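You operate a simulated robot arm through the tools that you are given. There is no shell and no other tool. Be economical: measure what you need, move in short steps, check, and stop when the job is done.

You run a simulated robot arm. Do the job below in one go: nothing can be reset, and whatever is moved stays where it is left.

TASK
Put things in order on the work table. At the end: the red passata carton from the work table is on the yellow wafers box; the medium orange pad stands where the orange custard tub stood; the teal filter (marked "NEW") stands on top of the red pea can (marked "PEAS"); the orange custard tub stands where the red passata carton stood; whatever was shut is shut again. Leave all else as you found it, and nothing knocked over.

It is judged by the outcome, as a careful person would: the job done as asked, and still so three seconds after it is handed in. It fails if anything else is knocked over, pushed out of place, dropped, spilled or broken.

THE ROBOT
A 7-joint arm with a two-finger parallel gripper, fixed in place. Base frame: the origin is at the foot of the arm, x ahead of it, y to its left, z up; the work surface is at about z = 860. Lengths are in mm, angles in rad, forces in N, time in s.
With the tool pointing down near the work surface it reaches from about 300 to 700 mm from the base axis. Its first joint turns from -1.152 to 1.152 rad. Payload 1.57 kg.
Tool frame: the origin (TCP) lies between the finger pads and is the grasp point; the fingertips stand 30 mm ahead of it; z points along the fingers, y is the line along which they close. Largest opening 110 mm; finger width 24, thickness 12; the body of the gripper, 48 by 112 mm, starts 78 mm behind the TCP.
Orientation is that of the tool frame in the base frame, as a unit quaternion [w, x, y, z]. With the fingers straight down and closing along the base's y, the tool's x points along the base's -x, its y along +y and its z along -z.

THE INTERFACE
- The arm moves only by the tool move_arm. Its argument "targets" is a list of rows, each a list of 7 numbers: the shift along the tool's x, y, z in mm, then the turn, a rotation vector about the tool's x, y, z in rad, then the finger opening in mm, from 0 to 110. In form: [[x, y, z, ax, ay, az, fingers], ...]. A call has 1 to 12 rows; each row is the pose to reach, as a shift and turn from the pose commanded when the call began, along the tool's axes at that moment. A row lasts 0.2 s, in which the tool goes at most 50 mm and 0.15 rad; a call with a longer step from one row to the next is refused whole, and so is a gripper value outside its range. A pose out of reach is approached as far as the arm can. The call stops where the force on the tool passes 40 N (or 10 N more than at its start, if that is more) or the arm is blocked; 0.2 s more then pass. Each finger travels about 108 mm/s and halts on what it meets, pressing with about 24 N; the grip force reading is that of the motor and also rises with nothing between the fingers. The clock runs only during rows and for 0.2 s after the last one: add rows that repeat a pose to give the fingers time. The reply holds the time, the measured pose of the TCP, the force on the tool along the base axes, the opening and the grip force, in the units named above and with some noise.
- Cameras (640 x 400 px; columns grow to the right, rows downward): "scene" is fixed at [169.6, -400.3, 1422.3]; the picture's right is [0.68, -0.73, 0.00], its down [-0.37, -0.34, -0.86] and it looks along [0.64, 0.59, -0.50] (base axes); focal length 332 px, centre (320, 200). "wrist" rides on the gripper at [70, 16, -141] in the tool frame; the picture's right is [-0.23, 0.97, 0.00], its down [-0.86, -0.20, -0.48] and it looks along [-0.47, -0.11, 0.88] (tool axes); focal length 222 px, centre (320, 200). There is no depth. A picture from a camera that has moved, and an enlarged one, comes with that camera's place and axes in the base frame and with its lens. The place of the scene camera against the robot may be out by one fixed shift of up to 18 mm in any direction.
- grab_frame(camera): a new picture of that camera. The clock stands still meanwhile.
- inspect(camera, box): a new picture of the part [left, top, right, bottom] of that camera's present view, enlarged. The clock stands still meanwhile.
- close_job(): hands the job in; it is judged then, once.

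Go step by step. Nothing tells you positions but the pictures and the camera data: compare them with the known pose of the tool, close in by small moves and look again before you grip or let go. The budget is 120 turns and 84 pictures, counting those below and the enlarged ones. Unless the task says otherwise, let go and move clear before handing in.

The tools are called after "Call:" by a JSON object that holds its "op" and its "data". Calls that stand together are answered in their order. move_arm: Moves the arm, as the interface text tells. Its arguments: {"type":"object","properties":{"targets":{"type":"array","items":{"type":"array","items":{"type":"number"}}}},"required":["targets"]} The other tools are called the same way: grab_frame (camera) takes a picture; inspect (camera, box) takes an enlarged picture of a part of a camera's view; close_job () hands the job in.

At the start:

```text
time: 0.0
tcp_pos: [457.0, 5.8, 1233.7]
ee_rot: [-0.001, 0.001, 1.0, -0.001]
wrist_force: [0.2, -0.7, -0.4]
grip_width: 109.7
gripper_force: 0.0
```

scene: 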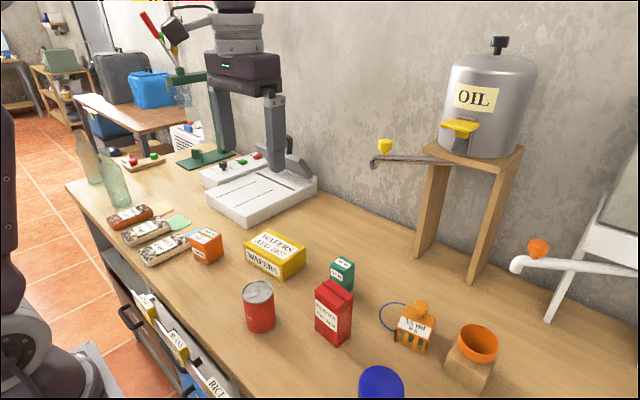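
wrist: 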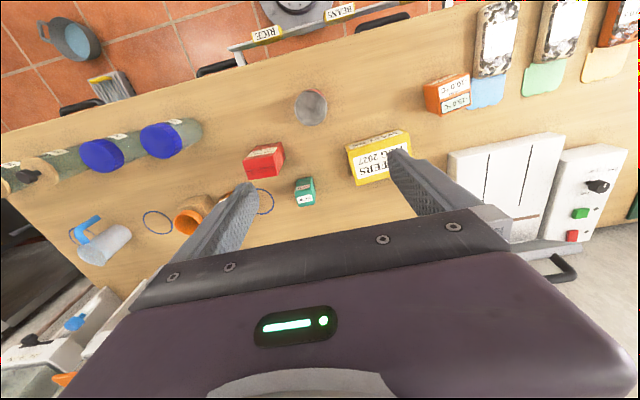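

I see the table with the cans and boxes; I'll enlarge the views to tell the items apart first.

Call:
{"op": "inspect", "data": {"camera": "scene", "box": [220, 220, 380, 350]}}

Call:
{"op": "inspect", "data": {"camera": "scene", "box": [350, 220, 540, 400]}}

Call:
{"op": "inspect", "data": {"camera": "scene", "box": [70, 140, 250, 280]}}

Call:
{"op": "inspect", "data": {"camera": "wrist", "box": [0, 80, 330, 280]}}

```text
3.08 times, centred on (300, 285) of scene
camera zoom: at [169.6, -400.3, 1422.3], right [0.68, -0.73, 0.0], down [-0.37, -0.34, -0.86], along [0.64, 0.59, -0.5], focal length 1021 px, centre (382, -62)
```

zoom: 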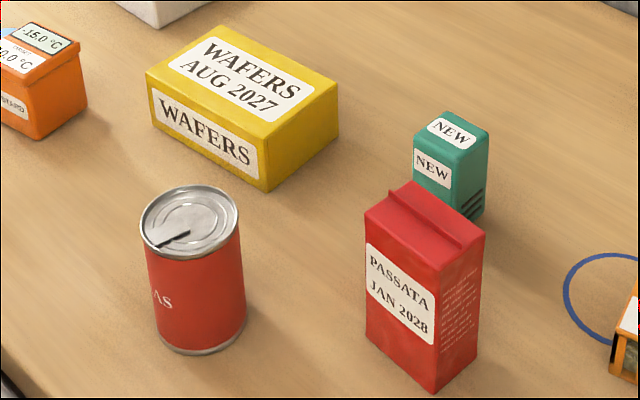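

```text
2.22 times, centred on (445, 310) of scene
camera zoom: at [169.6, -400.3, 1422.3], right [0.68, -0.73, 0.0], down [-0.37, -0.34, -0.86], along [0.64, 0.59, -0.5], focal length 737 px, centre (42, -44)
```

zoom: 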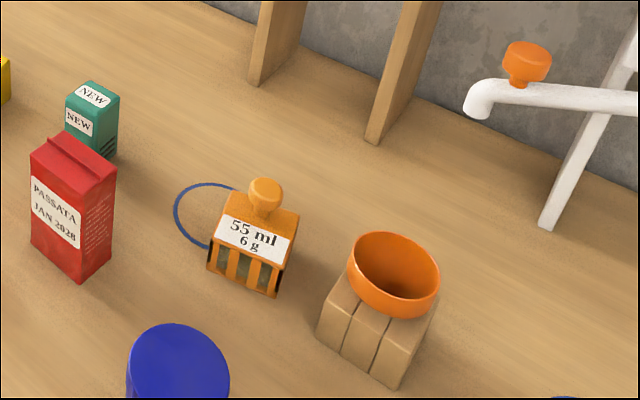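

```text
2.86 times, centred on (160, 210) of scene
camera zoom: at [169.6, -400.3, 1422.3], right [0.68, -0.73, 0.0], down [-0.37, -0.34, -0.86], along [0.64, 0.59, -0.5], focal length 948 px, centre (777, 171)
```

zoom: 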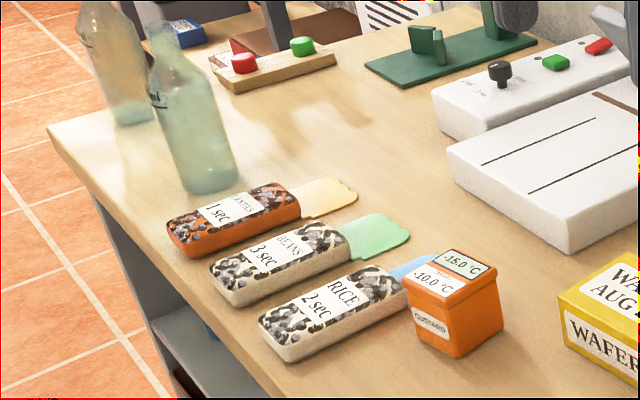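

```text
1.94 times, centred on (165, 180) of wrist
camera zoom: at [389.1, 21.5, 1374.5], right [0.23, 0.97, 0.0], down [0.86, -0.2, 0.48], along [0.47, -0.11, -0.88], focal length 431 px, centre (621, 239)
```

zoom: 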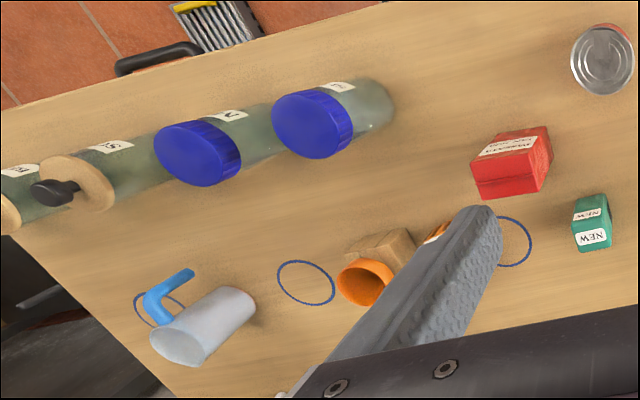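

I do not yet see the "medium orange pad"; I'll enlarge the remaining areas.

Call:
{"op": "inspect", "data": {"camera": "scene", "box": [100, 250, 260, 400]}}

Call:
{"op": "inspect", "data": {"camera": "scene", "box": [0, 0, 240, 160]}}

Call:
{"op": "inspect", "data": {"camera": "wrist", "box": [400, 0, 640, 250]}}

Call:
{"op": "inspect", "data": {"camera": "wrist", "box": [0, 0, 420, 130]}}

```text
2.67 times, centred on (180, 325) of scene
camera zoom: at [169.6, -400.3, 1422.3], right [0.68, -0.73, 0.0], down [-0.37, -0.34, -0.86], along [0.64, 0.59, -0.5], focal length 884 px, centre (693, -133)
```

zoom: 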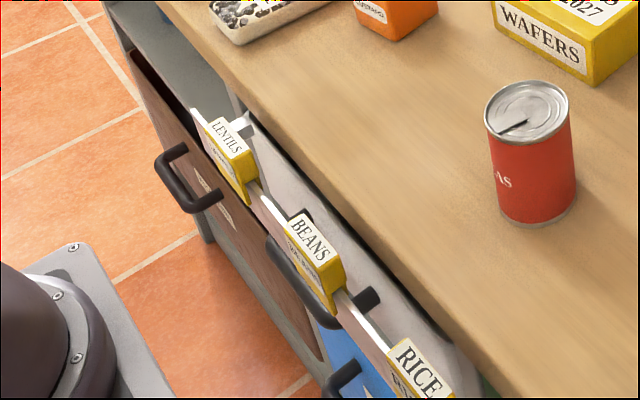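

```text
2.50 times, centred on (120, 80) of scene
camera zoom: at [169.6, -400.3, 1422.3], right [0.68, -0.73, 0.0], down [-0.37, -0.34, -0.86], along [0.64, 0.59, -0.5], focal length 829 px, centre (820, 500)
```

zoom: 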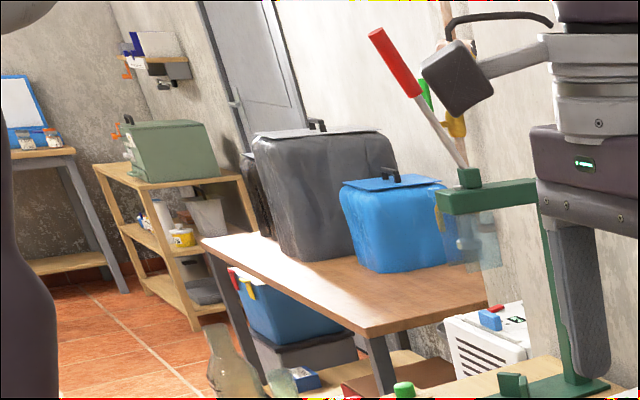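

```text
1.60 times, centred on (520, 125) of wrist
camera zoom: at [389.1, 21.5, 1374.5], right [0.23, 0.97, 0.0], down [0.86, -0.2, 0.48], along [0.47, -0.11, -0.88], focal length 355 px, centre (0, 320)
```

zoom: 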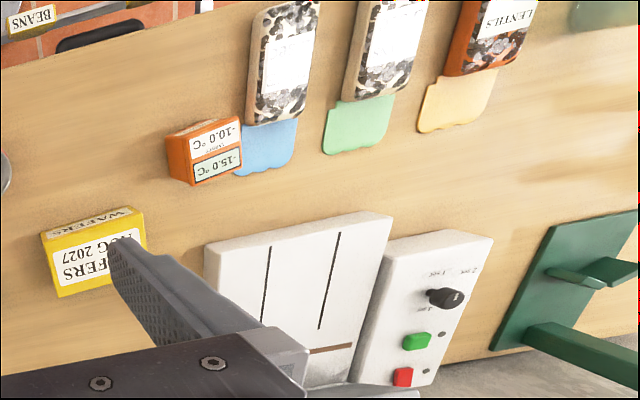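

```text
1.52 times, centred on (210, 65) of wrist
camera zoom: at [389.1, 21.5, 1374.5], right [0.23, 0.97, 0.0], down [0.86, -0.2, 0.48], along [0.47, -0.11, -0.88], focal length 338 px, centre (488, 406)
```

zoom: 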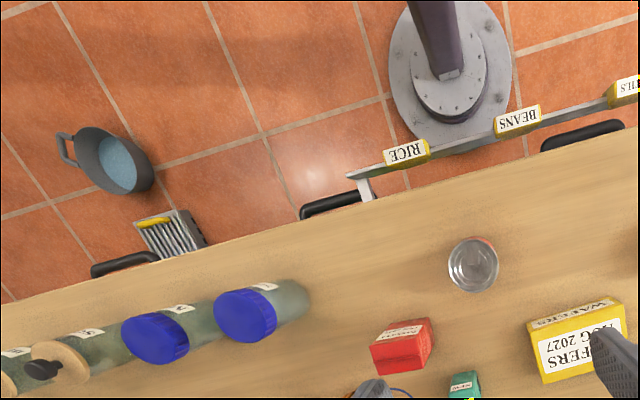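

The pad is not evident yet. I'll move the arm towards the right side (−y) and look from the wrist.

Call:
{"op": "move_arm", "data": {"targets": [[0, -45, 0, 0, 0, 0, 110], [0, -90, 0, 0, 0, 0, 110], [0, -135, 0, 0, 0, 0, 110], [0, -180, 0, 0, 0, 0, 110], [0, -225, 0, 0, 0, 0, 110], [0, -270, 0, 0, 0, 0, 110]]}}

Call:
{"op": "grab_frame", "data": {"camera": "wrist"}}

Call:
{"op": "grab_frame", "data": {"camera": "scene"}}

```text
time: 1.4
tcp_pos: [458.7, -265.3, 1233.2]
ee_rot: [0.0, 0.0, 1.0, 0.0]
wrist_force: [0.3, 0.3, -0.1]
grip_width: 110.1
gripper_force: 0.1
```

```text
73 pictures are left
camera wrist: at [390.6, -249.9, 1374.9], right [0.23, 0.97, 0.0], down [0.85, -0.2, 0.48], along [0.47, -0.11, -0.88], focal length 222 px, centre (320, 200)
```

wrist: 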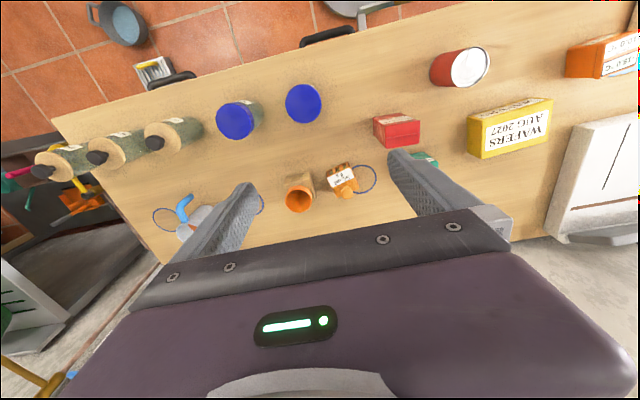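

```text
72 pictures are left
```

scene: 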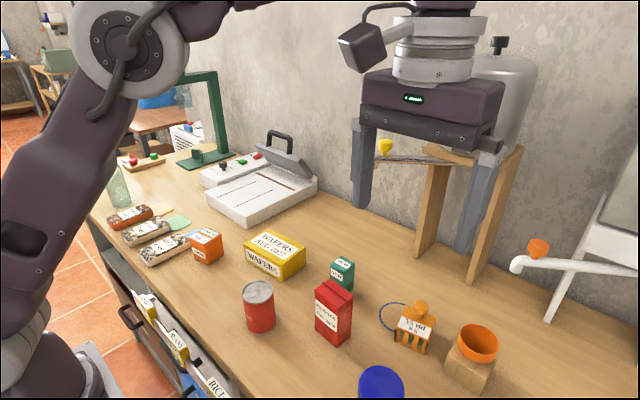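

Five jars stand along the front right. I'll enlarge the right-hand end.

Call:
{"op": "inspect", "data": {"camera": "wrist", "box": [20, 70, 220, 260]}}

Call:
{"op": "inspect", "data": {"camera": "wrist", "box": [210, 70, 450, 220]}}

```text
2.11 times, centred on (120, 165) of wrist
camera zoom: at [390.6, -249.9, 1374.9], right [0.23, 0.97, 0.0], down [0.85, -0.2, 0.48], along [0.47, -0.11, -0.88], focal length 468 px, centre (741, 274)
```

zoom: 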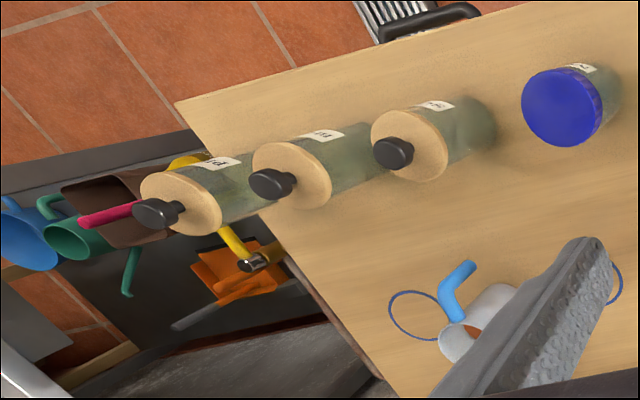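

```text
2.67 times, centred on (330, 145) of wrist
camera zoom: at [390.6, -249.9, 1374.9], right [0.23, 0.97, 0.0], down [0.85, -0.2, 0.48], along [0.47, -0.11, -0.88], focal length 592 px, centre (293, 347)
```

zoom: 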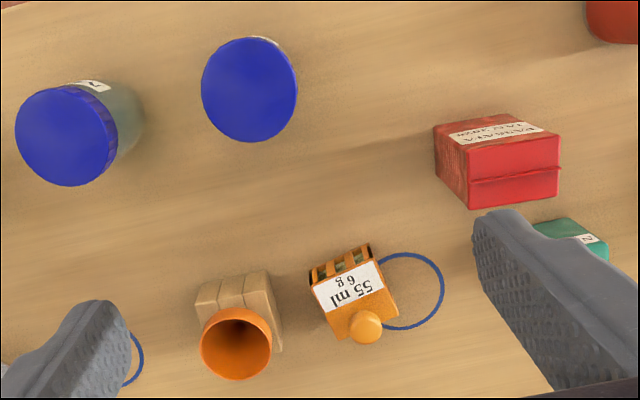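

Something orange may be in the white mug with the blue handle; I'll get a closer view of the right end and the jars.

Call:
{"op": "move_arm", "data": {"targets": [[20, -40, 20, 0, 0, 0, 110], [40, -80, 40, 0, 0, 0, 110], [60, -120, 60, 0, 0, 0, 110], [60, -150, 90, 0, 0, 0, 110]]}}

Call:
{"op": "grab_frame", "data": {"camera": "wrist"}}

Call:
{"op": "grab_frame", "data": {"camera": "scene"}}

```text
time: 2.4
tcp_pos: [399.2, -415.5, 1143.3]
ee_rot: [0.001, -0.001, 1.0, 0.0]
wrist_force: [0.2, -0.2, -0.2]
grip_width: 109.8
gripper_force: 0.0
```

```text
69 pictures are left
camera wrist: at [330.1, -399.2, 1283.3], right [0.23, 0.97, 0.0], down [0.86, -0.2, 0.48], along [0.47, -0.11, -0.88], focal length 222 px, centre (320, 200)
```

wrist: 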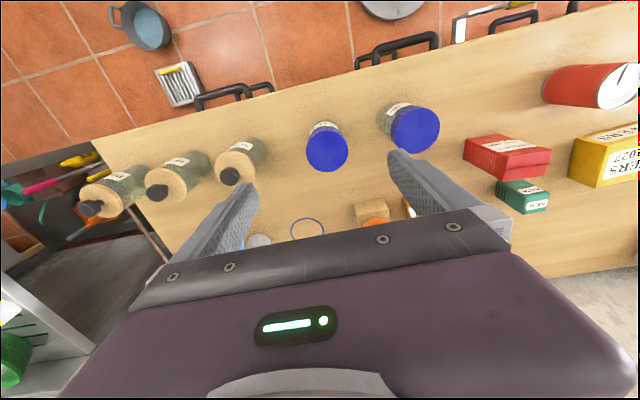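

```text
68 pictures are left
```

scene: 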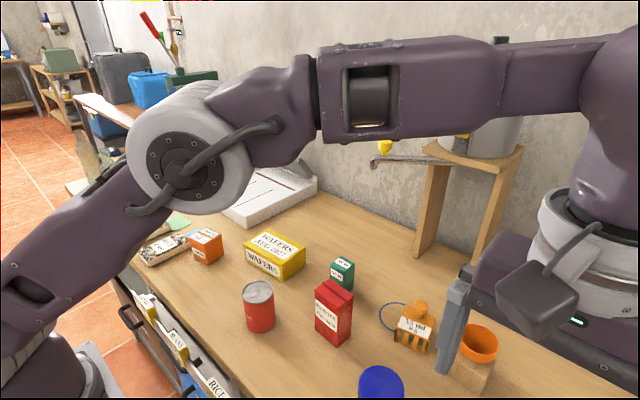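

I'll move further forward and rightwards to see the mug and the blue rings.

Call:
{"op": "move_arm", "data": {"targets": [[-40, 10, -20, 0, 0, 0, 110], [-80, 30, -40, 0, 0, 0, 110], [-120, 40, -50, 0, 0, 0, 110], [-160, 50, -50, 0, 0, 0, 110]]}}

Call:
{"op": "grab_frame", "data": {"camera": "wrist"}}

Call:
{"op": "inspect", "data": {"camera": "wrist", "box": [60, 80, 260, 260]}}

```text
time: 3.4
tcp_pos: [467.5, -357.1, 1183.0]
ee_rot: [0.0, 0.0, 1.0, 0.0]
wrist_force: [-0.1, -0.1, 0.8]
grip_width: 109.9
gripper_force: 0.0
out of reach, approached as far as the arm can: row 1, 2, 3, 4
```

```text
67 pictures are left
camera wrist: at [399.2, -342.5, 1324.4], right [0.23, 0.97, 0.0], down [0.86, -0.2, 0.48], along [0.47, -0.11, -0.88], focal length 222 px, centre (320, 200)
```

wrist: 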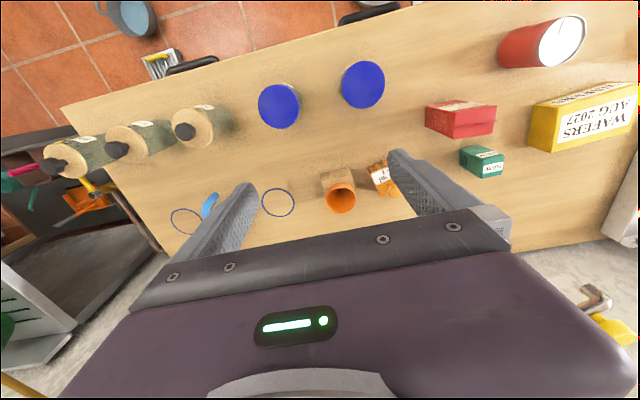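

```text
2.22 times, centred on (160, 170) of wrist
camera zoom: at [399.2, -342.5, 1324.4], right [0.23, 0.97, 0.0], down [0.86, -0.2, 0.48], along [0.47, -0.11, -0.88], focal length 494 px, centre (676, 267)
```

zoom: 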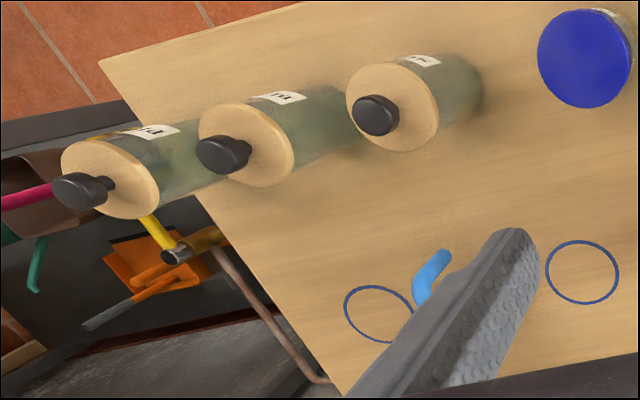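

The fingers block the view; I'll close them and retreat slightly, then look again.

Call:
{"op": "move_arm", "data": {"targets": [[0, 0, 0, 0, 0, 0, 70], [0, 0, 0, 0, 0, 0, 30], [0, 0, 0, 0, 0, 0, 0], [0, 0, 0, 0, 0, 0, 0]]}}

Call:
{"op": "inspect", "data": {"camera": "wrist", "box": [120, 140, 440, 240]}}

Call:
{"op": "inspect", "data": {"camera": "wrist", "box": [160, 70, 240, 160]}}

```text
time: 4.4
tcp_pos: [467.7, -358.5, 1183.4]
ee_rot: [0.001, -0.001, 1.0, 0.0]
wrist_force: [0.0, -0.8, 0.2]
grip_width: 0.0
gripper_force: 21.8
```

```text
2.00 times, centred on (280, 190) of wrist
camera zoom: at [399.1, -342.6, 1324.4], right [0.23, 0.97, 0.0], down [0.86, -0.2, 0.48], along [0.47, -0.11, -0.88], focal length 444 px, centre (400, 220)
```

zoom: 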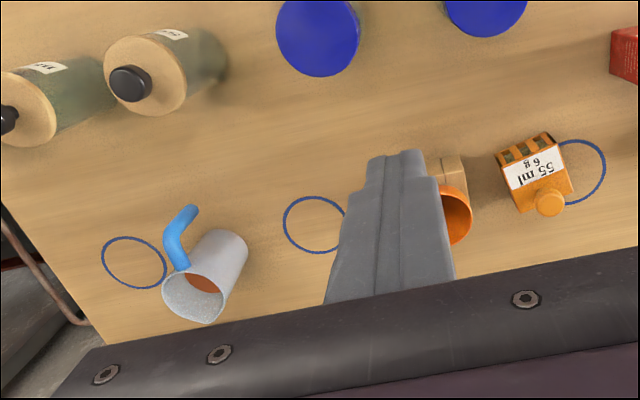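

```text
4.44 times, centred on (200, 115) of wrist
camera zoom: at [399.1, -342.6, 1324.4], right [0.23, 0.97, 0.0], down [0.86, -0.2, 0.48], along [0.47, -0.11, -0.88], focal length 987 px, centre (853, 578)
```

zoom: 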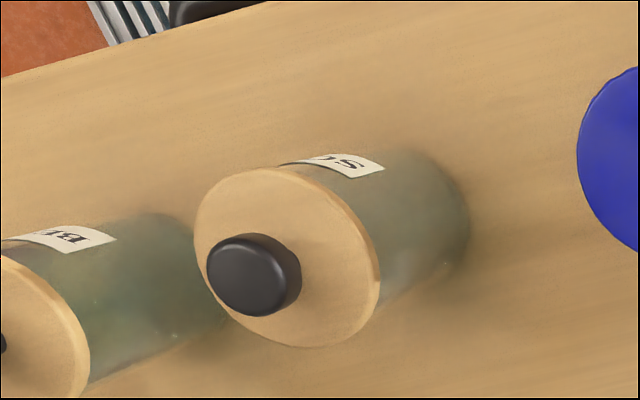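

The jars' contents aren't clear from above; I'll tilt the tool and look at them from the robot's side.

Call:
{"op": "move_arm", "data": {"targets": [[45, -20, 0, 0, -0.15, 0, 0], [90, -40, 10, 0, -0.3, 0, 0], [135, -60, 20, 0, -0.45, 0, 0], [180, -80, 30, 0, -0.55, 0, 0]]}}

Call:
{"op": "grab_frame", "data": {"camera": "wrist"}}

```text
refused: row 2 steps farther than a row can; nothing moved
```

```text
63 pictures are left
camera wrist: at [399.1, -342.6, 1324.4], right [0.23, 0.97, 0.0], down [0.86, -0.2, 0.48], along [0.47, -0.11, -0.88], focal length 222 px, centre (320, 200)
```

wrist: 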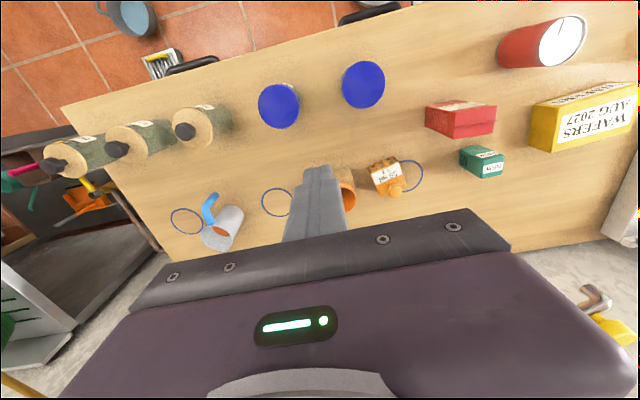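

The step was slightly too long; I repeat with shorter steps.

Call:
{"op": "move_arm", "data": {"targets": [[40, -18, 0, 0, -0.13, 0, 0], [80, -36, 10, 0, -0.26, 0, 0], [120, -54, 20, 0, -0.39, 0, 0], [160, -72, 30, 0, -0.52, 0, 0]]}}

Call:
{"op": "grab_frame", "data": {"camera": "wrist"}}

```text
time: 5.4
tcp_pos: [305.4, -431.2, 1154.2]
ee_rot: [0.258, 0.0, 0.966, -0.001]
wrist_force: [-0.9, 0.3, -0.4]
grip_width: 0.0
gripper_force: 21.6
```

```text
62 pictures are left
camera wrist: at [177.2, -414.2, 1241.4], right [0.2, 0.97, 0.11], down [0.5, -0.2, 0.84], along [0.84, -0.11, -0.53], focal length 222 px, centre (320, 200)
```

wrist: 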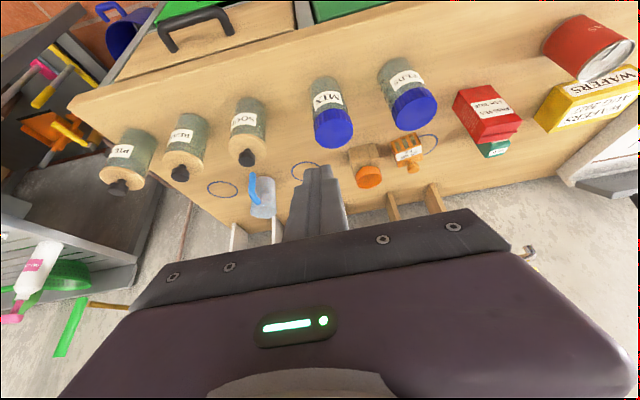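

The jars have readable labels now; I'll enlarge them.

Call:
{"op": "inspect", "data": {"camera": "wrist", "box": [80, 60, 280, 200]}}

Call:
{"op": "inspect", "data": {"camera": "wrist", "box": [290, 50, 450, 150]}}

Call:
{"op": "inspect", "data": {"camera": "wrist", "box": [60, 0, 420, 80]}}

```text
2.86 times, centred on (180, 130) of wrist
camera zoom: at [177.2, -414.2, 1241.4], right [0.2, 0.97, 0.11], down [0.5, -0.2, 0.84], along [0.84, -0.11, -0.53], focal length 635 px, centre (720, 400)
```

zoom: 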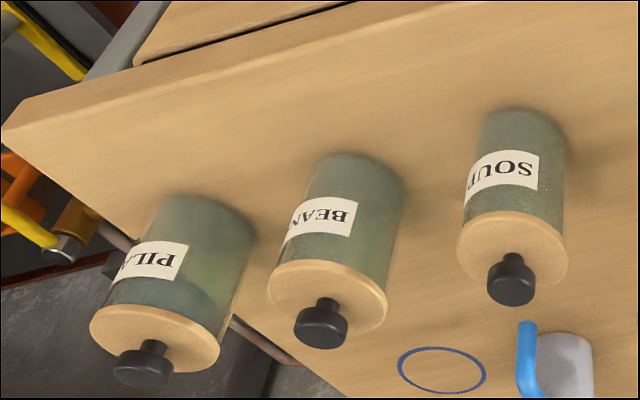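

```text
4.00 times, centred on (370, 100) of wrist
camera zoom: at [177.2, -414.2, 1241.4], right [0.2, 0.97, 0.11], down [0.5, -0.2, 0.84], along [0.84, -0.11, -0.53], focal length 888 px, centre (120, 600)
```

zoom: 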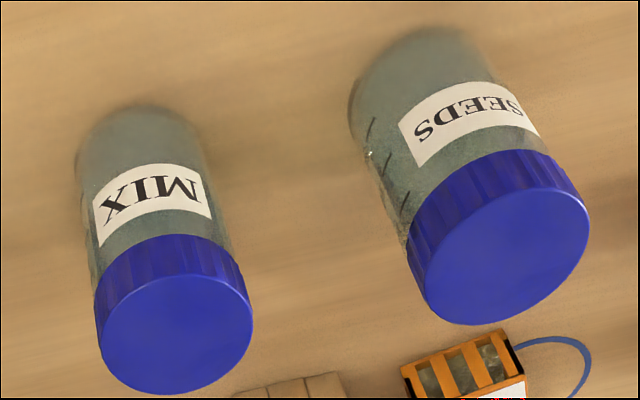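

```text
1.78 times, centred on (240, 40) of wrist
camera zoom: at [177.2, -414.2, 1241.4], right [0.2, 0.97, 0.11], down [0.5, -0.2, 0.84], along [0.84, -0.11, -0.53], focal length 395 px, centre (462, 484)
```

zoom: 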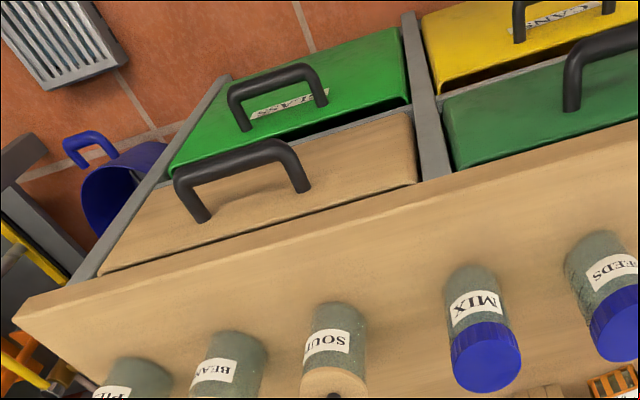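

Drawers in the table front have labels too; the pad may be in one of them. I zoom on the labels and move along to see the others.

Call:
{"op": "inspect", "data": {"camera": "wrist", "box": [180, 0, 260, 50]}}

Call:
{"op": "move_arm", "data": {"targets": [[0, 45, 0, 0, 0, 0, 0], [0, 90, 0, 0, 0, 0, 0], [0, 135, 0, 0, 0, 0, 0], [0, 180, 0, 0, 0, 0, 0]]}}

Call:
{"op": "grab_frame", "data": {"camera": "wrist"}}

```text
8.00 times, centred on (220, 25) of wrist
camera zoom: at [177.2, -414.2, 1241.4], right [0.2, 0.97, 0.11], down [0.5, -0.2, 0.84], along [0.84, -0.11, -0.53], focal length 1777 px, centre (1120, 1600)
```

zoom: 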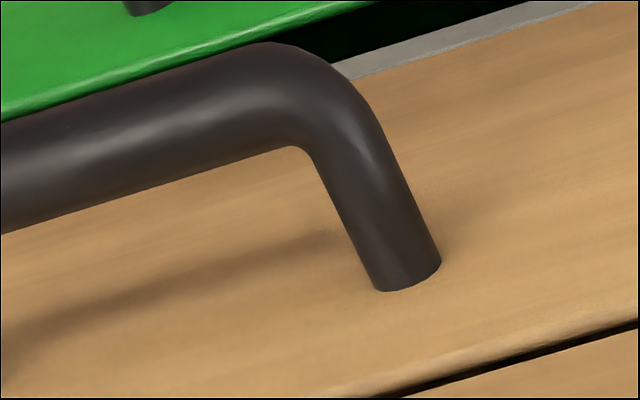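

```text
time: 6.4
tcp_pos: [306.2, -250.8, 1155.8]
ee_rot: [0.257, -0.001, 0.966, 0.001]
wrist_force: [-0.7, 0.7, 1.3]
grip_width: 0.0
gripper_force: 21.1
```

```text
57 pictures are left
camera wrist: at [177.0, -233.8, 1242.1], right [0.2, 0.97, 0.11], down [0.5, -0.2, 0.84], along [0.84, -0.11, -0.53], focal length 222 px, centre (320, 200)
```

wrist: 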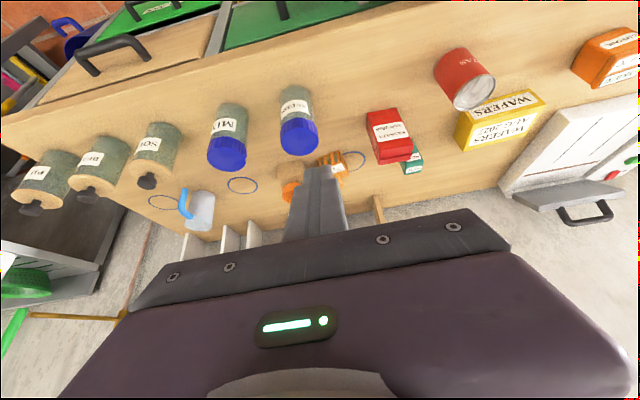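

The front edge is near x≈315. I'll pull the tool back to see the drawer fronts.

Call:
{"op": "move_arm", "data": {"targets": [[33, 0, 7, 0, 0, 0, 0], [66, 0, 14, 0, 0, 0, 0], [99, 0, 21, 0, 0, 0, 0], [131, 0, 28, 0, 0, 0, 0]]}}

Call:
{"op": "grab_frame", "data": {"camera": "wrist"}}

```text
time: 7.4
tcp_pos: [206.6, -250.7, 1065.7]
ee_rot: [0.257, -0.001, 0.966, 0.001]
wrist_force: [-0.2, 0.4, -0.4]
grip_width: 0.0
gripper_force: 21.3
```

```text
56 pictures are left
camera wrist: at [77.6, -235.1, 1152.7], right [0.2, 0.97, 0.11], down [0.5, -0.2, 0.84], along [0.84, -0.11, -0.53], focal length 222 px, centre (320, 200)
```

wrist: 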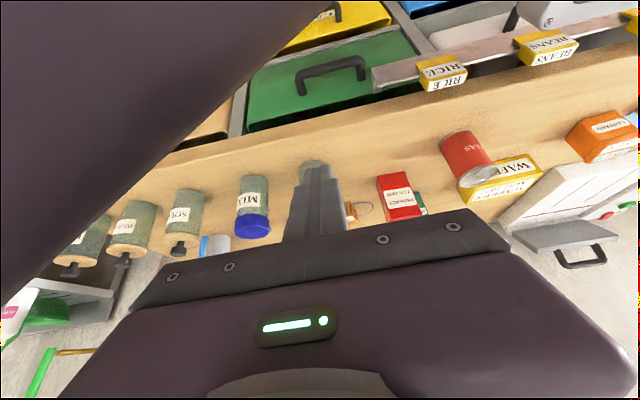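

I can see the drawers better; enlarging.

Call:
{"op": "inspect", "data": {"camera": "wrist", "box": [200, 0, 420, 140]}}

Call:
{"op": "inspect", "data": {"camera": "wrist", "box": [370, 0, 640, 120]}}

```text
2.86 times, centred on (310, 70) of wrist
camera zoom: at [77.6, -235.1, 1152.7], right [0.2, 0.97, 0.11], down [0.5, -0.2, 0.84], along [0.84, -0.11, -0.53], focal length 635 px, centre (349, 571)
```

zoom: 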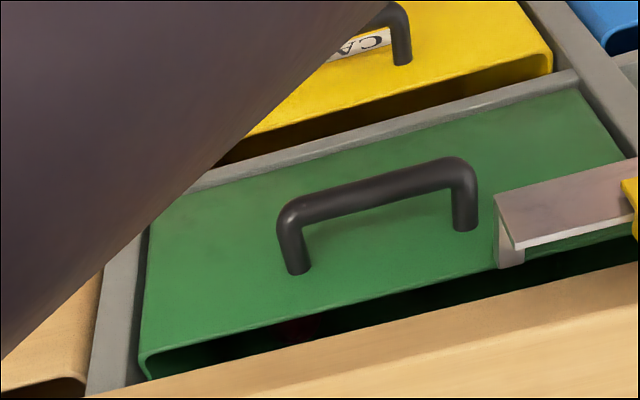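

```text
2.37 times, centred on (505, 60) of wrist
camera zoom: at [77.6, -235.1, 1152.7], right [0.2, 0.97, 0.11], down [0.5, -0.2, 0.84], along [0.84, -0.11, -0.53], focal length 526 px, centre (-118, 532)
```

zoom: 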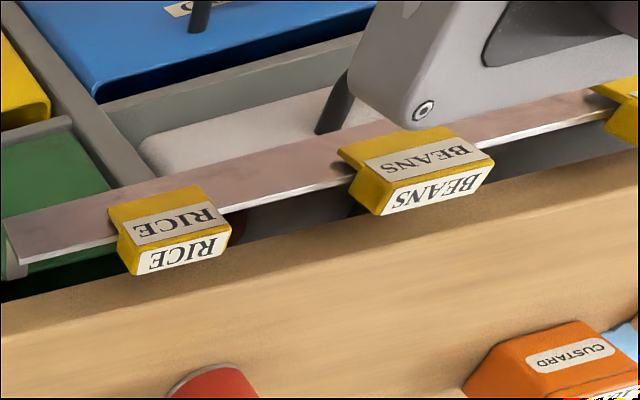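

I'll check the scene camera for drawer labels at the left.

Call:
{"op": "inspect", "data": {"camera": "scene", "box": [100, 290, 260, 400]}}

Call:
{"op": "move_arm", "data": {"targets": [[0, 50, 0, 0, 0, 0, 0], [0, 100, 0, 0, 0, 0, 0], [0, 150, 0, 0, 0, 0, 0], [0, 200, 0, 0, 0, 0, 0], [0, 250, 0, 0, 0, 0, 0], [0, 300, 0, 0, 0, 0, 0], [0, 350, 0, 0, 0, 0, 0], [0, 400, 0, 0, 0, 0, 0]]}}

Call:
{"op": "grab_frame", "data": {"camera": "wrist"}}

```text
3.64 times, centred on (180, 345) of scene
camera zoom: at [169.6, -400.3, 1422.3], right [0.68, -0.73, 0.0], down [-0.37, -0.34, -0.86], along [0.64, 0.59, -0.5], focal length 1206 px, centre (829, -327)
```

zoom: 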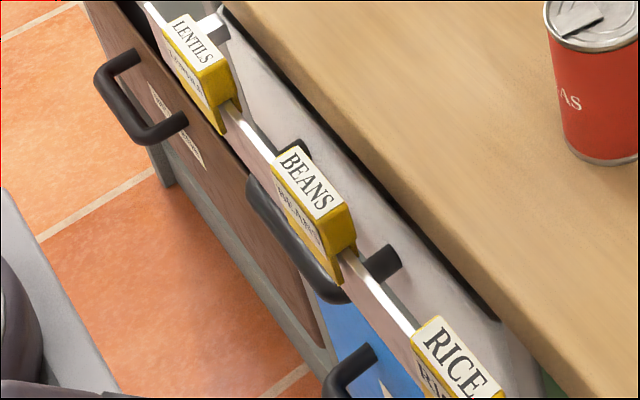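

```text
time: 8.9
tcp_pos: [206.8, 61.0, 1115.3]
ee_rot: [0.248, -0.007, 0.969, -0.004]
wrist_force: [0.9, -4.4, 4.0]
grip_width: 0.0
gripper_force: 21.7
out of reach, approached as far as the arm can: row 3, 4, 5, 6, 7
stopped in row 7: the force on the tool passed its limit (the readings are from after the stop); the commanded pose is now the measured one
```

```text
52 pictures are left
camera wrist: at [78.2, 76.7, 1205.9], right [0.19, 0.98, 0.1], down [0.52, -0.19, 0.83], along [0.83, -0.1, -0.54], focal length 222 px, centre (320, 200)
```

wrist: 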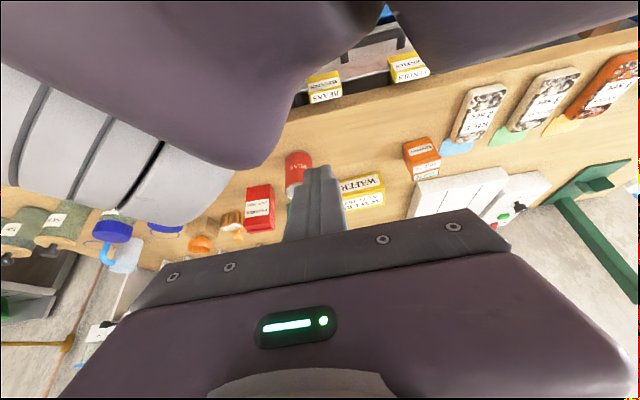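

The arm folded too tightly there; I'll retrace forward/up and go back to the right to peek into the gaps above the drawer fronts (something red showed in the green one).

Call:
{"op": "move_arm", "data": {"targets": [[-36, -20, -2, 0, 0, 0, 0], [-72, -40, -4, 0, 0, 0, 0], [-108, -60, -7, 0, 0, 0, 0], [-108, -108, -7, 0, 0, 0, 0], [-108, -156, -7, 0, 0, 0, 0], [-108, -204, -7, 0, 0, 0, 0], [-108, -252, -7, 0, 0, 0, 0], [-108, -300, -7, 0, 0, 0, 0], [-108, -348, -7, 0, 0, 0, 0], [-108, -396, -7, 0, 0, 0, 0], [-108, -441, -7, 0, 0, 0, 0]]}}

Call:
{"op": "move_arm", "data": {"targets": [[45, 0, 5, 0, 0, 0, 0], [90, 0, 20, 0, 0, 0, 0], [130, 0, 45, 0, 0, 0, 0], [150, 0, 65, 0, 0, 0, 0]]}}

Call:
{"op": "grab_frame", "data": {"camera": "wrist"}}

```text
time: 11.3
tcp_pos: [300.8, -378.3, 1177.1]
ee_rot: [0.249, -0.007, 0.968, -0.003]
wrist_force: [0.0, 0.0, -1.2]
grip_width: 0.0
gripper_force: 21.7
```

```text
time: 11.8
tcp_pos: [258.7, -378.5, 1144.0]
ee_rot: [0.253, -0.012, 0.967, -0.008]
wrist_force: [18.0, 29.8, 22.6]
grip_width: 0.0
gripper_force: 20.8
stopped in row 2: the force on the tool passed its limit (the readings are from after the stop); the commanded pose is now the measured one
```

```text
51 pictures are left
camera wrist: at [129.2, -363.3, 1233.5], right [0.18, 0.98, 0.09], down [0.51, -0.17, 0.84], along [0.84, -0.1, -0.53], focal length 222 px, centre (320, 200)
```

wrist: 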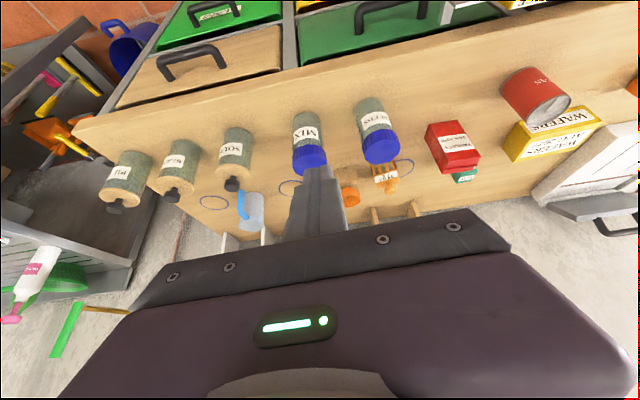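

The arm brushed itself there; I stay here and enlarge the drawers.

Call:
{"op": "inspect", "data": {"camera": "wrist", "box": [100, 0, 300, 110]}}

Call:
{"op": "inspect", "data": {"camera": "wrist", "box": [290, 0, 530, 80]}}

```text
3.20 times, centred on (200, 55) of wrist
camera zoom: at [129.2, -363.3, 1233.5], right [0.18, 0.98, 0.09], down [0.51, -0.17, 0.84], along [0.84, -0.1, -0.53], focal length 711 px, centre (704, 664)
```

zoom: 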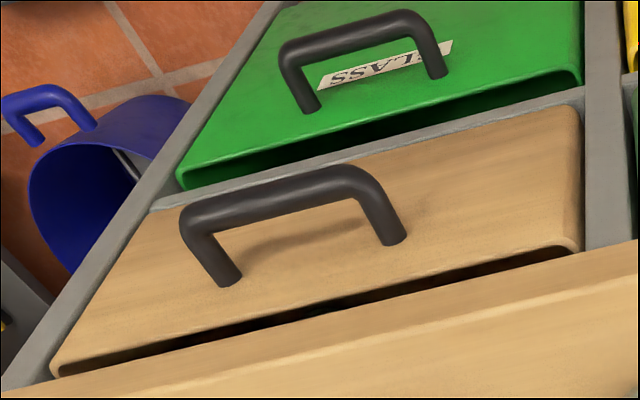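

```text
2.67 times, centred on (410, 40) of wrist
camera zoom: at [129.2, -363.3, 1233.5], right [0.18, 0.98, 0.09], down [0.51, -0.17, 0.84], along [0.84, -0.1, -0.53], focal length 592 px, centre (80, 627)
```

zoom: 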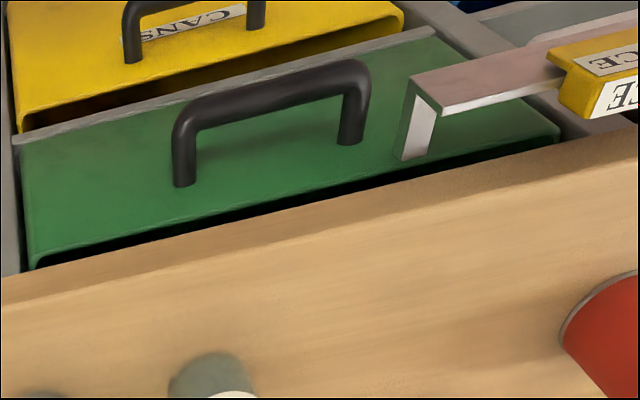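

The lower row are recycling bins (GLASS, CANS); the top green drawer (front x≈343, handle at y≈−217, z≈735) shows something red inside. I'll go back to the earlier free pose to peek into its gap.

Call:
{"op": "move_arm", "data": {"targets": [[-20, 24, 8, 0, 0, 0, 0], [-39, 48, 16, 0, 0, 0, 0], [-9, 68, 32, 0, 0, 0, 0], [21, 88, 48, 0, 0, 0, 0], [51, 108, 64, 0, 0, 0, 0], [81, 128, 80, 0, -0.1, 0, 0]]}}

Call:
{"op": "inspect", "data": {"camera": "wrist", "box": [220, 0, 440, 140]}}

```text
time: 13.1
tcp_pos: [244.7, -273.3, 1064.5]
ee_rot: [0.266, -0.014, 0.964, -0.012]
wrist_force: [14.1, 28.2, 21.0]
grip_width: 0.0
gripper_force: 21.6
stopped in row 6: the force on the tool passed its limit (the readings are from after the stop); the commanded pose is now the measured one
```

```text
2.86 times, centred on (330, 70) of wrist
camera zoom: at [113.1, -257.8, 1148.7], right [0.17, 0.98, 0.09], down [0.49, -0.16, 0.85], along [0.85, -0.11, -0.51], focal length 635 px, centre (291, 571)
```

zoom: 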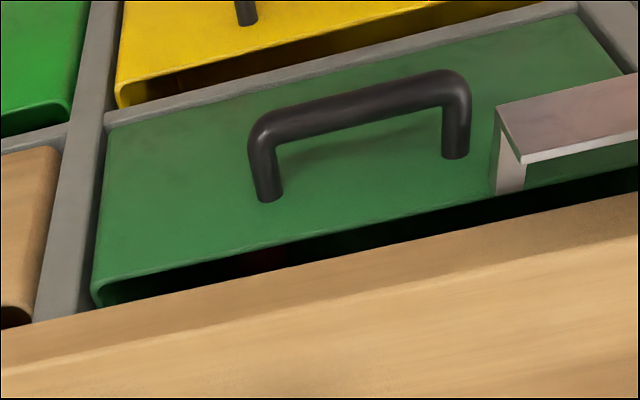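

I can't see more through the gap. Something is in the green drawer, so I'll open it: first untwist the tool to point straight down above, then yaw 90° so the fingers close along x.

Call:
{"op": "move_arm", "data": {"targets": [[-30, 14, -8, -0.006, 0.135, 0.007, 0], [-60, 28, -16, -0.012, 0.27, 0.014, 0], [-90, 42, -24, -0.018, 0.406, 0.022, 20], [-116, 56, -30, -0.024, 0.541, 0.029, 36]]}}

Call:
{"op": "move_arm", "data": {"targets": [[0, 0, 0, 0, 0, 0.143, 36], [0, 0, 0, 0, 0, 0.286, 36], [0, 0, 0, 0, 0, 0.429, 36], [0, 0, 0, 0, 0, 0.571, 36], [0, 0, 0, 0, 0, 0.714, 36], [0, 0, 0, 0, 0, 0.857, 36], [0, 0, 0, 0, 0, 1.0, 36], [0, 0, 0, 0, 0, 1.143, 36], [0, 0, 0, 0, 0, 1.285, 36], [0, 0, 0, 0, 0, 1.428, 36], [0, 0, 0, 0, 0, 1.571, 36]]}}

Call:
{"op": "grab_frame", "data": {"camera": "wrist"}}

```text
time: 14.1
tcp_pos: [326.9, -215.5, 1145.4]
ee_rot: [-0.002, -0.002, 1.0, -0.002]
wrist_force: [0.7, 0.4, 0.4]
grip_width: 36.1
gripper_force: 0.1
```

```text
time: 16.5
tcp_pos: [327.2, -216.0, 1146.0]
ee_rot: [0.0, 0.707, 0.707, -0.003]
wrist_force: [0.1, -0.1, 0.3]
grip_width: 36.1
gripper_force: 0.0
```

```text
47 pictures are left
camera wrist: at [344.9, -144.6, 1287.1], right [0.97, -0.23, 0.0], down [-0.2, -0.85, 0.48], along [-0.11, -0.47, -0.88], focal length 222 px, centre (320, 200)
```

wrist: 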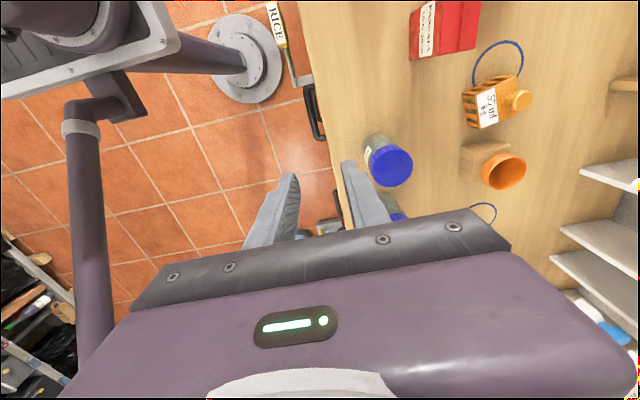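

The handle bar is at about x=299, y=−217, z=735. I'll descend in front of the table edge while tilting the fingers forward.

Call:
{"op": "move_arm", "data": {"targets": [[0, -14, 40, -0.1, 0, 0, 36], [0, -28, 80, -0.2, 0, 0, 36], [0, -42, 120, -0.3, 0, 0, 36], [0, -56, 160, -0.4, 0, 0, 36], [0, -70, 200, -0.5, 0, 0, 36], [0, -70, 245, -0.5, 0, 0, 36], [0, -70, 290, -0.5, 0, 0, 36]]}}

Call:
{"op": "grab_frame", "data": {"camera": "wrist"}}

```text
time: 18.1
tcp_pos: [255.0, -218.5, 857.7]
ee_rot: [0.174, 0.685, 0.686, 0.171]
wrist_force: [1.0, 0.5, 0.1]
grip_width: 36.1
gripper_force: 0.0
```

```text
46 pictures are left
camera wrist: at [203.0, -147.1, 987.9], right [0.86, -0.22, 0.46], down [-0.4, -0.85, 0.33], along [0.32, -0.47, -0.82], focal length 222 px, centre (320, 200)
```

wrist: 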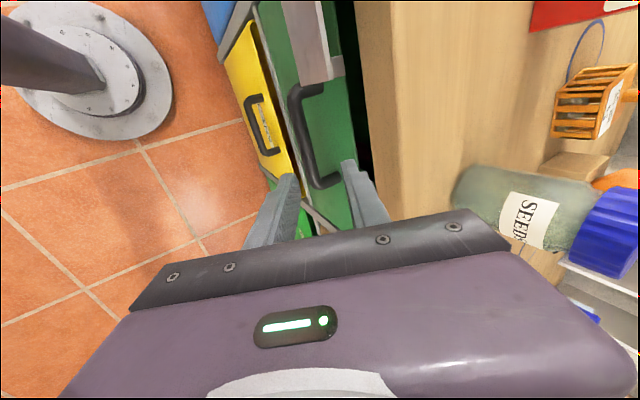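

Handle bar confirmed near x=303. Approaching along the finger direction to straddle it.

Call:
{"op": "move_arm", "data": {"targets": [[0, -16, 30, 0, 0, 0, 36], [0, -16, 65, 0, 0, 0, 36], [0, -16, 95, 0, 0, 0, 36]]}}

Call:
{"op": "grab_frame", "data": {"camera": "wrist"}}

```text
time: 18.9
tcp_pos: [285.3, -216.2, 766.6]
ee_rot: [0.175, 0.683, 0.688, 0.172]
wrist_force: [-0.9, -0.7, -0.1]
grip_width: 35.7
gripper_force: 0.0
```

```text
45 pictures are left
camera wrist: at [234.2, -146.3, 897.0], right [0.86, -0.22, 0.46], down [-0.4, -0.85, 0.33], along [0.32, -0.47, -0.82], focal length 222 px, centre (320, 200)
```

wrist: 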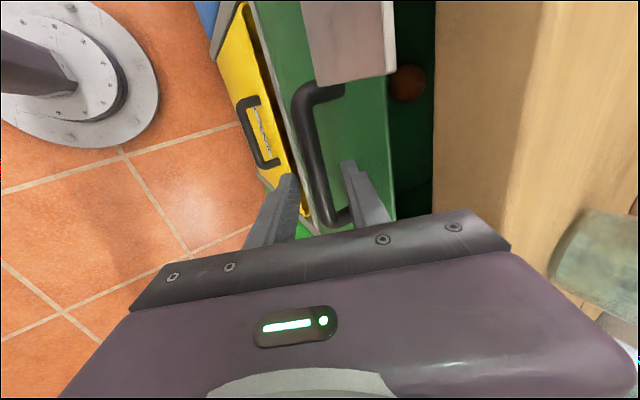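

An orange round object is visible inside the drawer – right one. Bar lies between the fingers; go in and grip.

Call:
{"op": "move_arm", "data": {"targets": [[0, 0, 18, 0, 0, 0, 36], [0, 0, 35, 0, 0, 0, 36], [0, 0, 35, 0, 0, 0, 10], [0, 0, 35, 0, 0, 0, 10]]}}

```text
time: 19.9
tcp_pos: [301.7, -217.1, 735.1]
ee_rot: [0.173, 0.685, 0.687, 0.171]
wrist_force: [-13.9, 0.1, -1.1]
grip_width: 21.7
gripper_force: 6.8
```

Call:
{"op": "move_arm", "data": {"targets": [[0, -2, -1, 0, 0, 0, 0], [0, -6, -3.2, 0, 0, 0, 0], [0, -18, -9.6, 0, 0, 0, 0], [0, -35, -19, 0, 0, 0, 0]]}}

Call:
{"op": "grab_frame", "data": {"camera": "wrist"}}

```text
time: 20.9
tcp_pos: [262.8, -216.2, 734.7]
ee_rot: [0.174, 0.685, 0.687, 0.171]
wrist_force: [1.3, -1.7, -23.8]
grip_width: 17.9
gripper_force: 32.6
```

```text
44 pictures are left
camera wrist: at [210.7, -146.6, 866.1], right [0.86, -0.22, 0.46], down [-0.4, -0.85, 0.33], along [0.32, -0.47, -0.82], focal length 222 px, centre (320, 200)
```

wrist: 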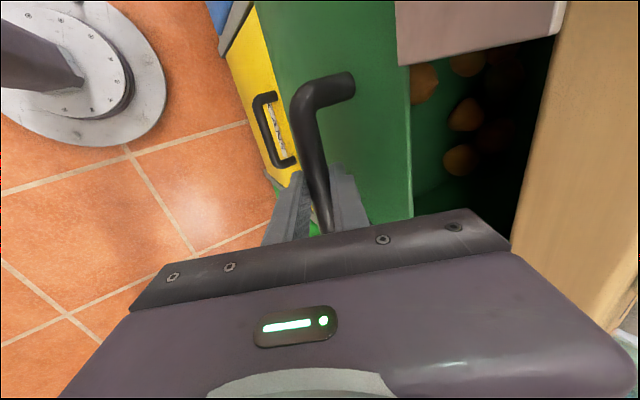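

The drawer slides; it holds round produce-like items. I'll pull a bit more to see everything.

Call:
{"op": "move_arm", "data": {"targets": [[0, -16, -9, 0, 0, 0, 0], [0, -34, -18.5, 0, 0, 0, 0], [0, -52, -28, 0, 0, 0, 0], [0, -70, -38, 0, 0, 0, 0]]}}

Call:
{"op": "inspect", "data": {"camera": "wrist", "box": [360, 0, 600, 230]}}

Call:
{"op": "grab_frame", "data": {"camera": "scene"}}

```text
time: 21.9
tcp_pos: [182.7, -216.1, 735.5]
ee_rot: [0.174, 0.684, 0.687, 0.172]
wrist_force: [1.4, 2.5, -22.7]
grip_width: 17.9
gripper_force: 32.6
```

```text
1.74 times, centred on (480, 115) of wrist
camera zoom: at [131.3, -146.7, 866.5], right [0.86, -0.22, 0.46], down [-0.4, -0.86, 0.33], along [0.32, -0.47, -0.82], focal length 386 px, centre (42, 348)
```

zoom: 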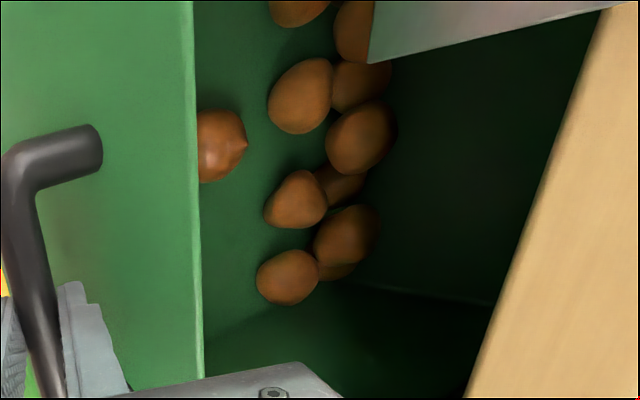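

```text
42 pictures are left
```

scene: 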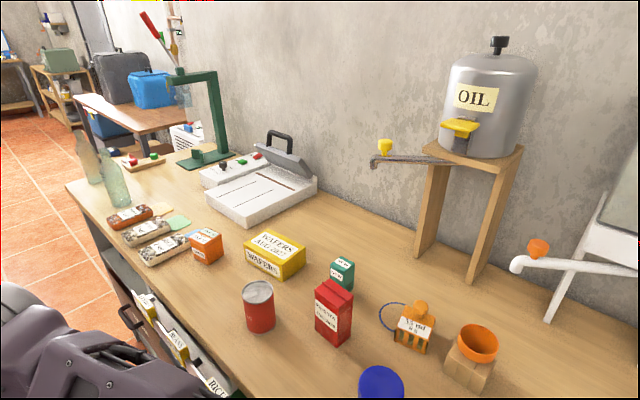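

Onions here; the far end (y<−260, where red showed) is hidden. I'll release the handle and look from above.

Call:
{"op": "move_arm", "data": {"targets": [[0, 0, 0, 0, 0, 0, 36], [0, 0, 0, 0, 0, 0, 36], [0, 0, -45, 0, 0, 0, 36], [0, 0, -90, 0, 0, 0, 36], [0, 22, -130, 0, 0, 0, 36], [0, 44, -170, 0, 0, 0, 36], [0, 66, -210, 0, 0, 0, 36], [0, 88, -240, 0, 0, 0, 36]]}}

Call:
{"op": "grab_frame", "data": {"camera": "wrist"}}

```text
time: 22.9
tcp_pos: [153.1, -221.5, 800.7]
ee_rot: [0.186, 0.686, 0.682, 0.173]
wrist_force: [30.4, -31.3, 23.1]
grip_width: 36.2
gripper_force: 0.0
stopped in row 4: the force on the tool passed its limit (the readings are from after the stop); the commanded pose is now the measured one
```

```text
41 pictures are left
camera wrist: at [100.8, -150.0, 930.4], right [0.85, -0.23, 0.48], down [-0.42, -0.84, 0.34], along [0.33, -0.48, -0.81], focal length 222 px, centre (320, 200)
```

wrist: 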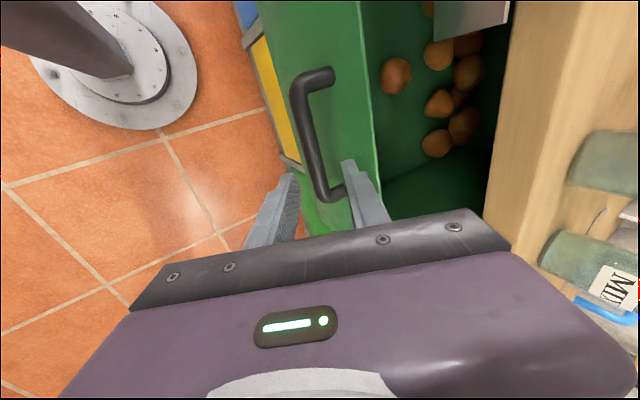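

Blocked by the arm's own folding; go straight up then forward.

Call:
{"op": "move_arm", "data": {"targets": [[0, 19, -35, 0, 0, 0, 36], [0, 38, -70, 0, 0, 0, 36], [0, 73, -83, 0, 0, 0, 36], [0, 108, -96, 0, 0, 0, 36], [0, 143, -109, 0.1, 0, 0, 36], [0, 178, -122, 0.2, 0, 0, 36], [0, 213, -140, 0.3, 0, 0, 36], [0, 240, -160, 0.4, 0, 0, 36]]}}

Call:
{"op": "grab_frame", "data": {"camera": "wrist"}}

```text
time: 23.6
tcp_pos: [138.5, -209.4, 859.7]
ee_rot: [0.143, 0.693, 0.683, 0.182]
wrist_force: [20.4, -14.1, -8.3]
grip_width: 36.2
gripper_force: 0.0
stopped in row 3: the force on the tool passed its limit (the readings are from after the stop); the commanded pose is now the measured one
```

```text
40 pictures are left
camera wrist: at [89.9, -147.9, 996.9], right [0.87, -0.25, 0.42], down [-0.39, -0.87, 0.29], along [0.3, -0.42, -0.86], focal length 222 px, centre (320, 200)
```

wrist: 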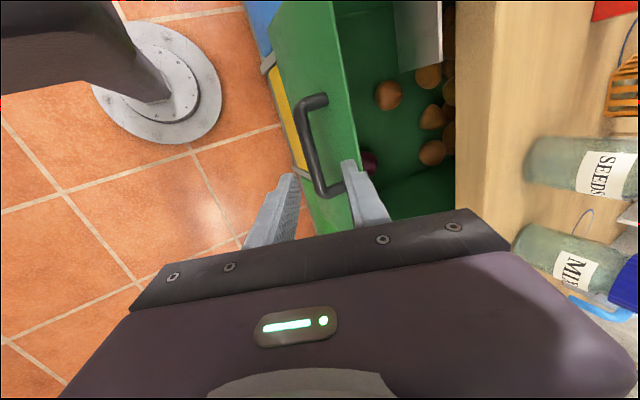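

A red onion there — so this is just an onion drawer. I'll unfold the arm outward, then close this drawer again.

Call:
{"op": "move_arm", "data": {"targets": [[-10, 20, -5, 0, 0, 0, 36], [-20, 45, -10, 0, 0, 0, 36], [-40, 80, -15, 0, 0, 0, 36], [-60, 115, -20, 0, 0, 0, 36]]}}

Call:
{"op": "grab_frame", "data": {"camera": "wrist"}}

```text
time: 24.3
tcp_pos: [130.8, -210.8, 853.1]
ee_rot: [0.075, 0.747, 0.632, 0.189]
wrist_force: [-0.2, -0.7, -0.2]
grip_width: 36.3
gripper_force: 0.1
stopped in row 3: the arm was blocked; the commanded pose is now the measured one
```

```text
39 pictures are left
camera wrist: at [102.6, -165.2, 1002.5], right [0.86, -0.41, 0.3], down [-0.47, -0.86, 0.21], along [0.17, -0.32, -0.93], focal length 222 px, centre (320, 200)
```

wrist: 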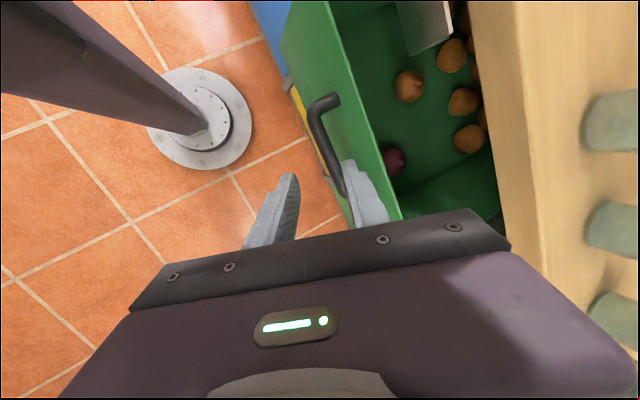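

The arm is jammed against itself near the column; I'll try backing out radially along −y with small steps.

Call:
{"op": "move_arm", "data": {"targets": [[-15, 0, -6, 0, 0, 0, 36], [-35, 0, -14, 0, 0, 0, 36], [-60, 5, -25, 0, 0, 0, 36]]}}

Call:
{"op": "grab_frame", "data": {"camera": "scene"}}

```text
time: 25.1
tcp_pos: [123.9, -270.3, 866.2]
ee_rot: [0.073, 0.748, 0.631, 0.189]
wrist_force: [-0.7, -0.7, 0.0]
grip_width: 35.7
gripper_force: 0.2
```

```text
38 pictures are left
```

scene: 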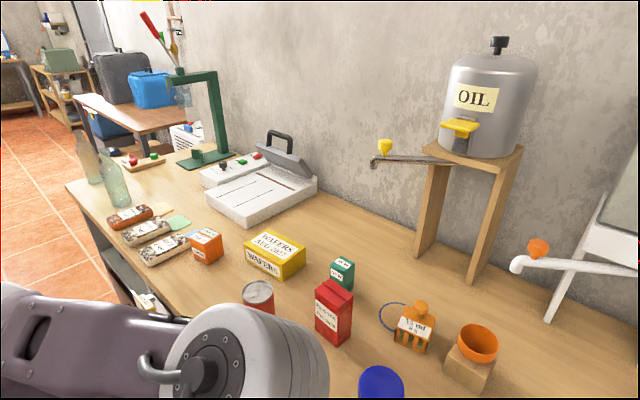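

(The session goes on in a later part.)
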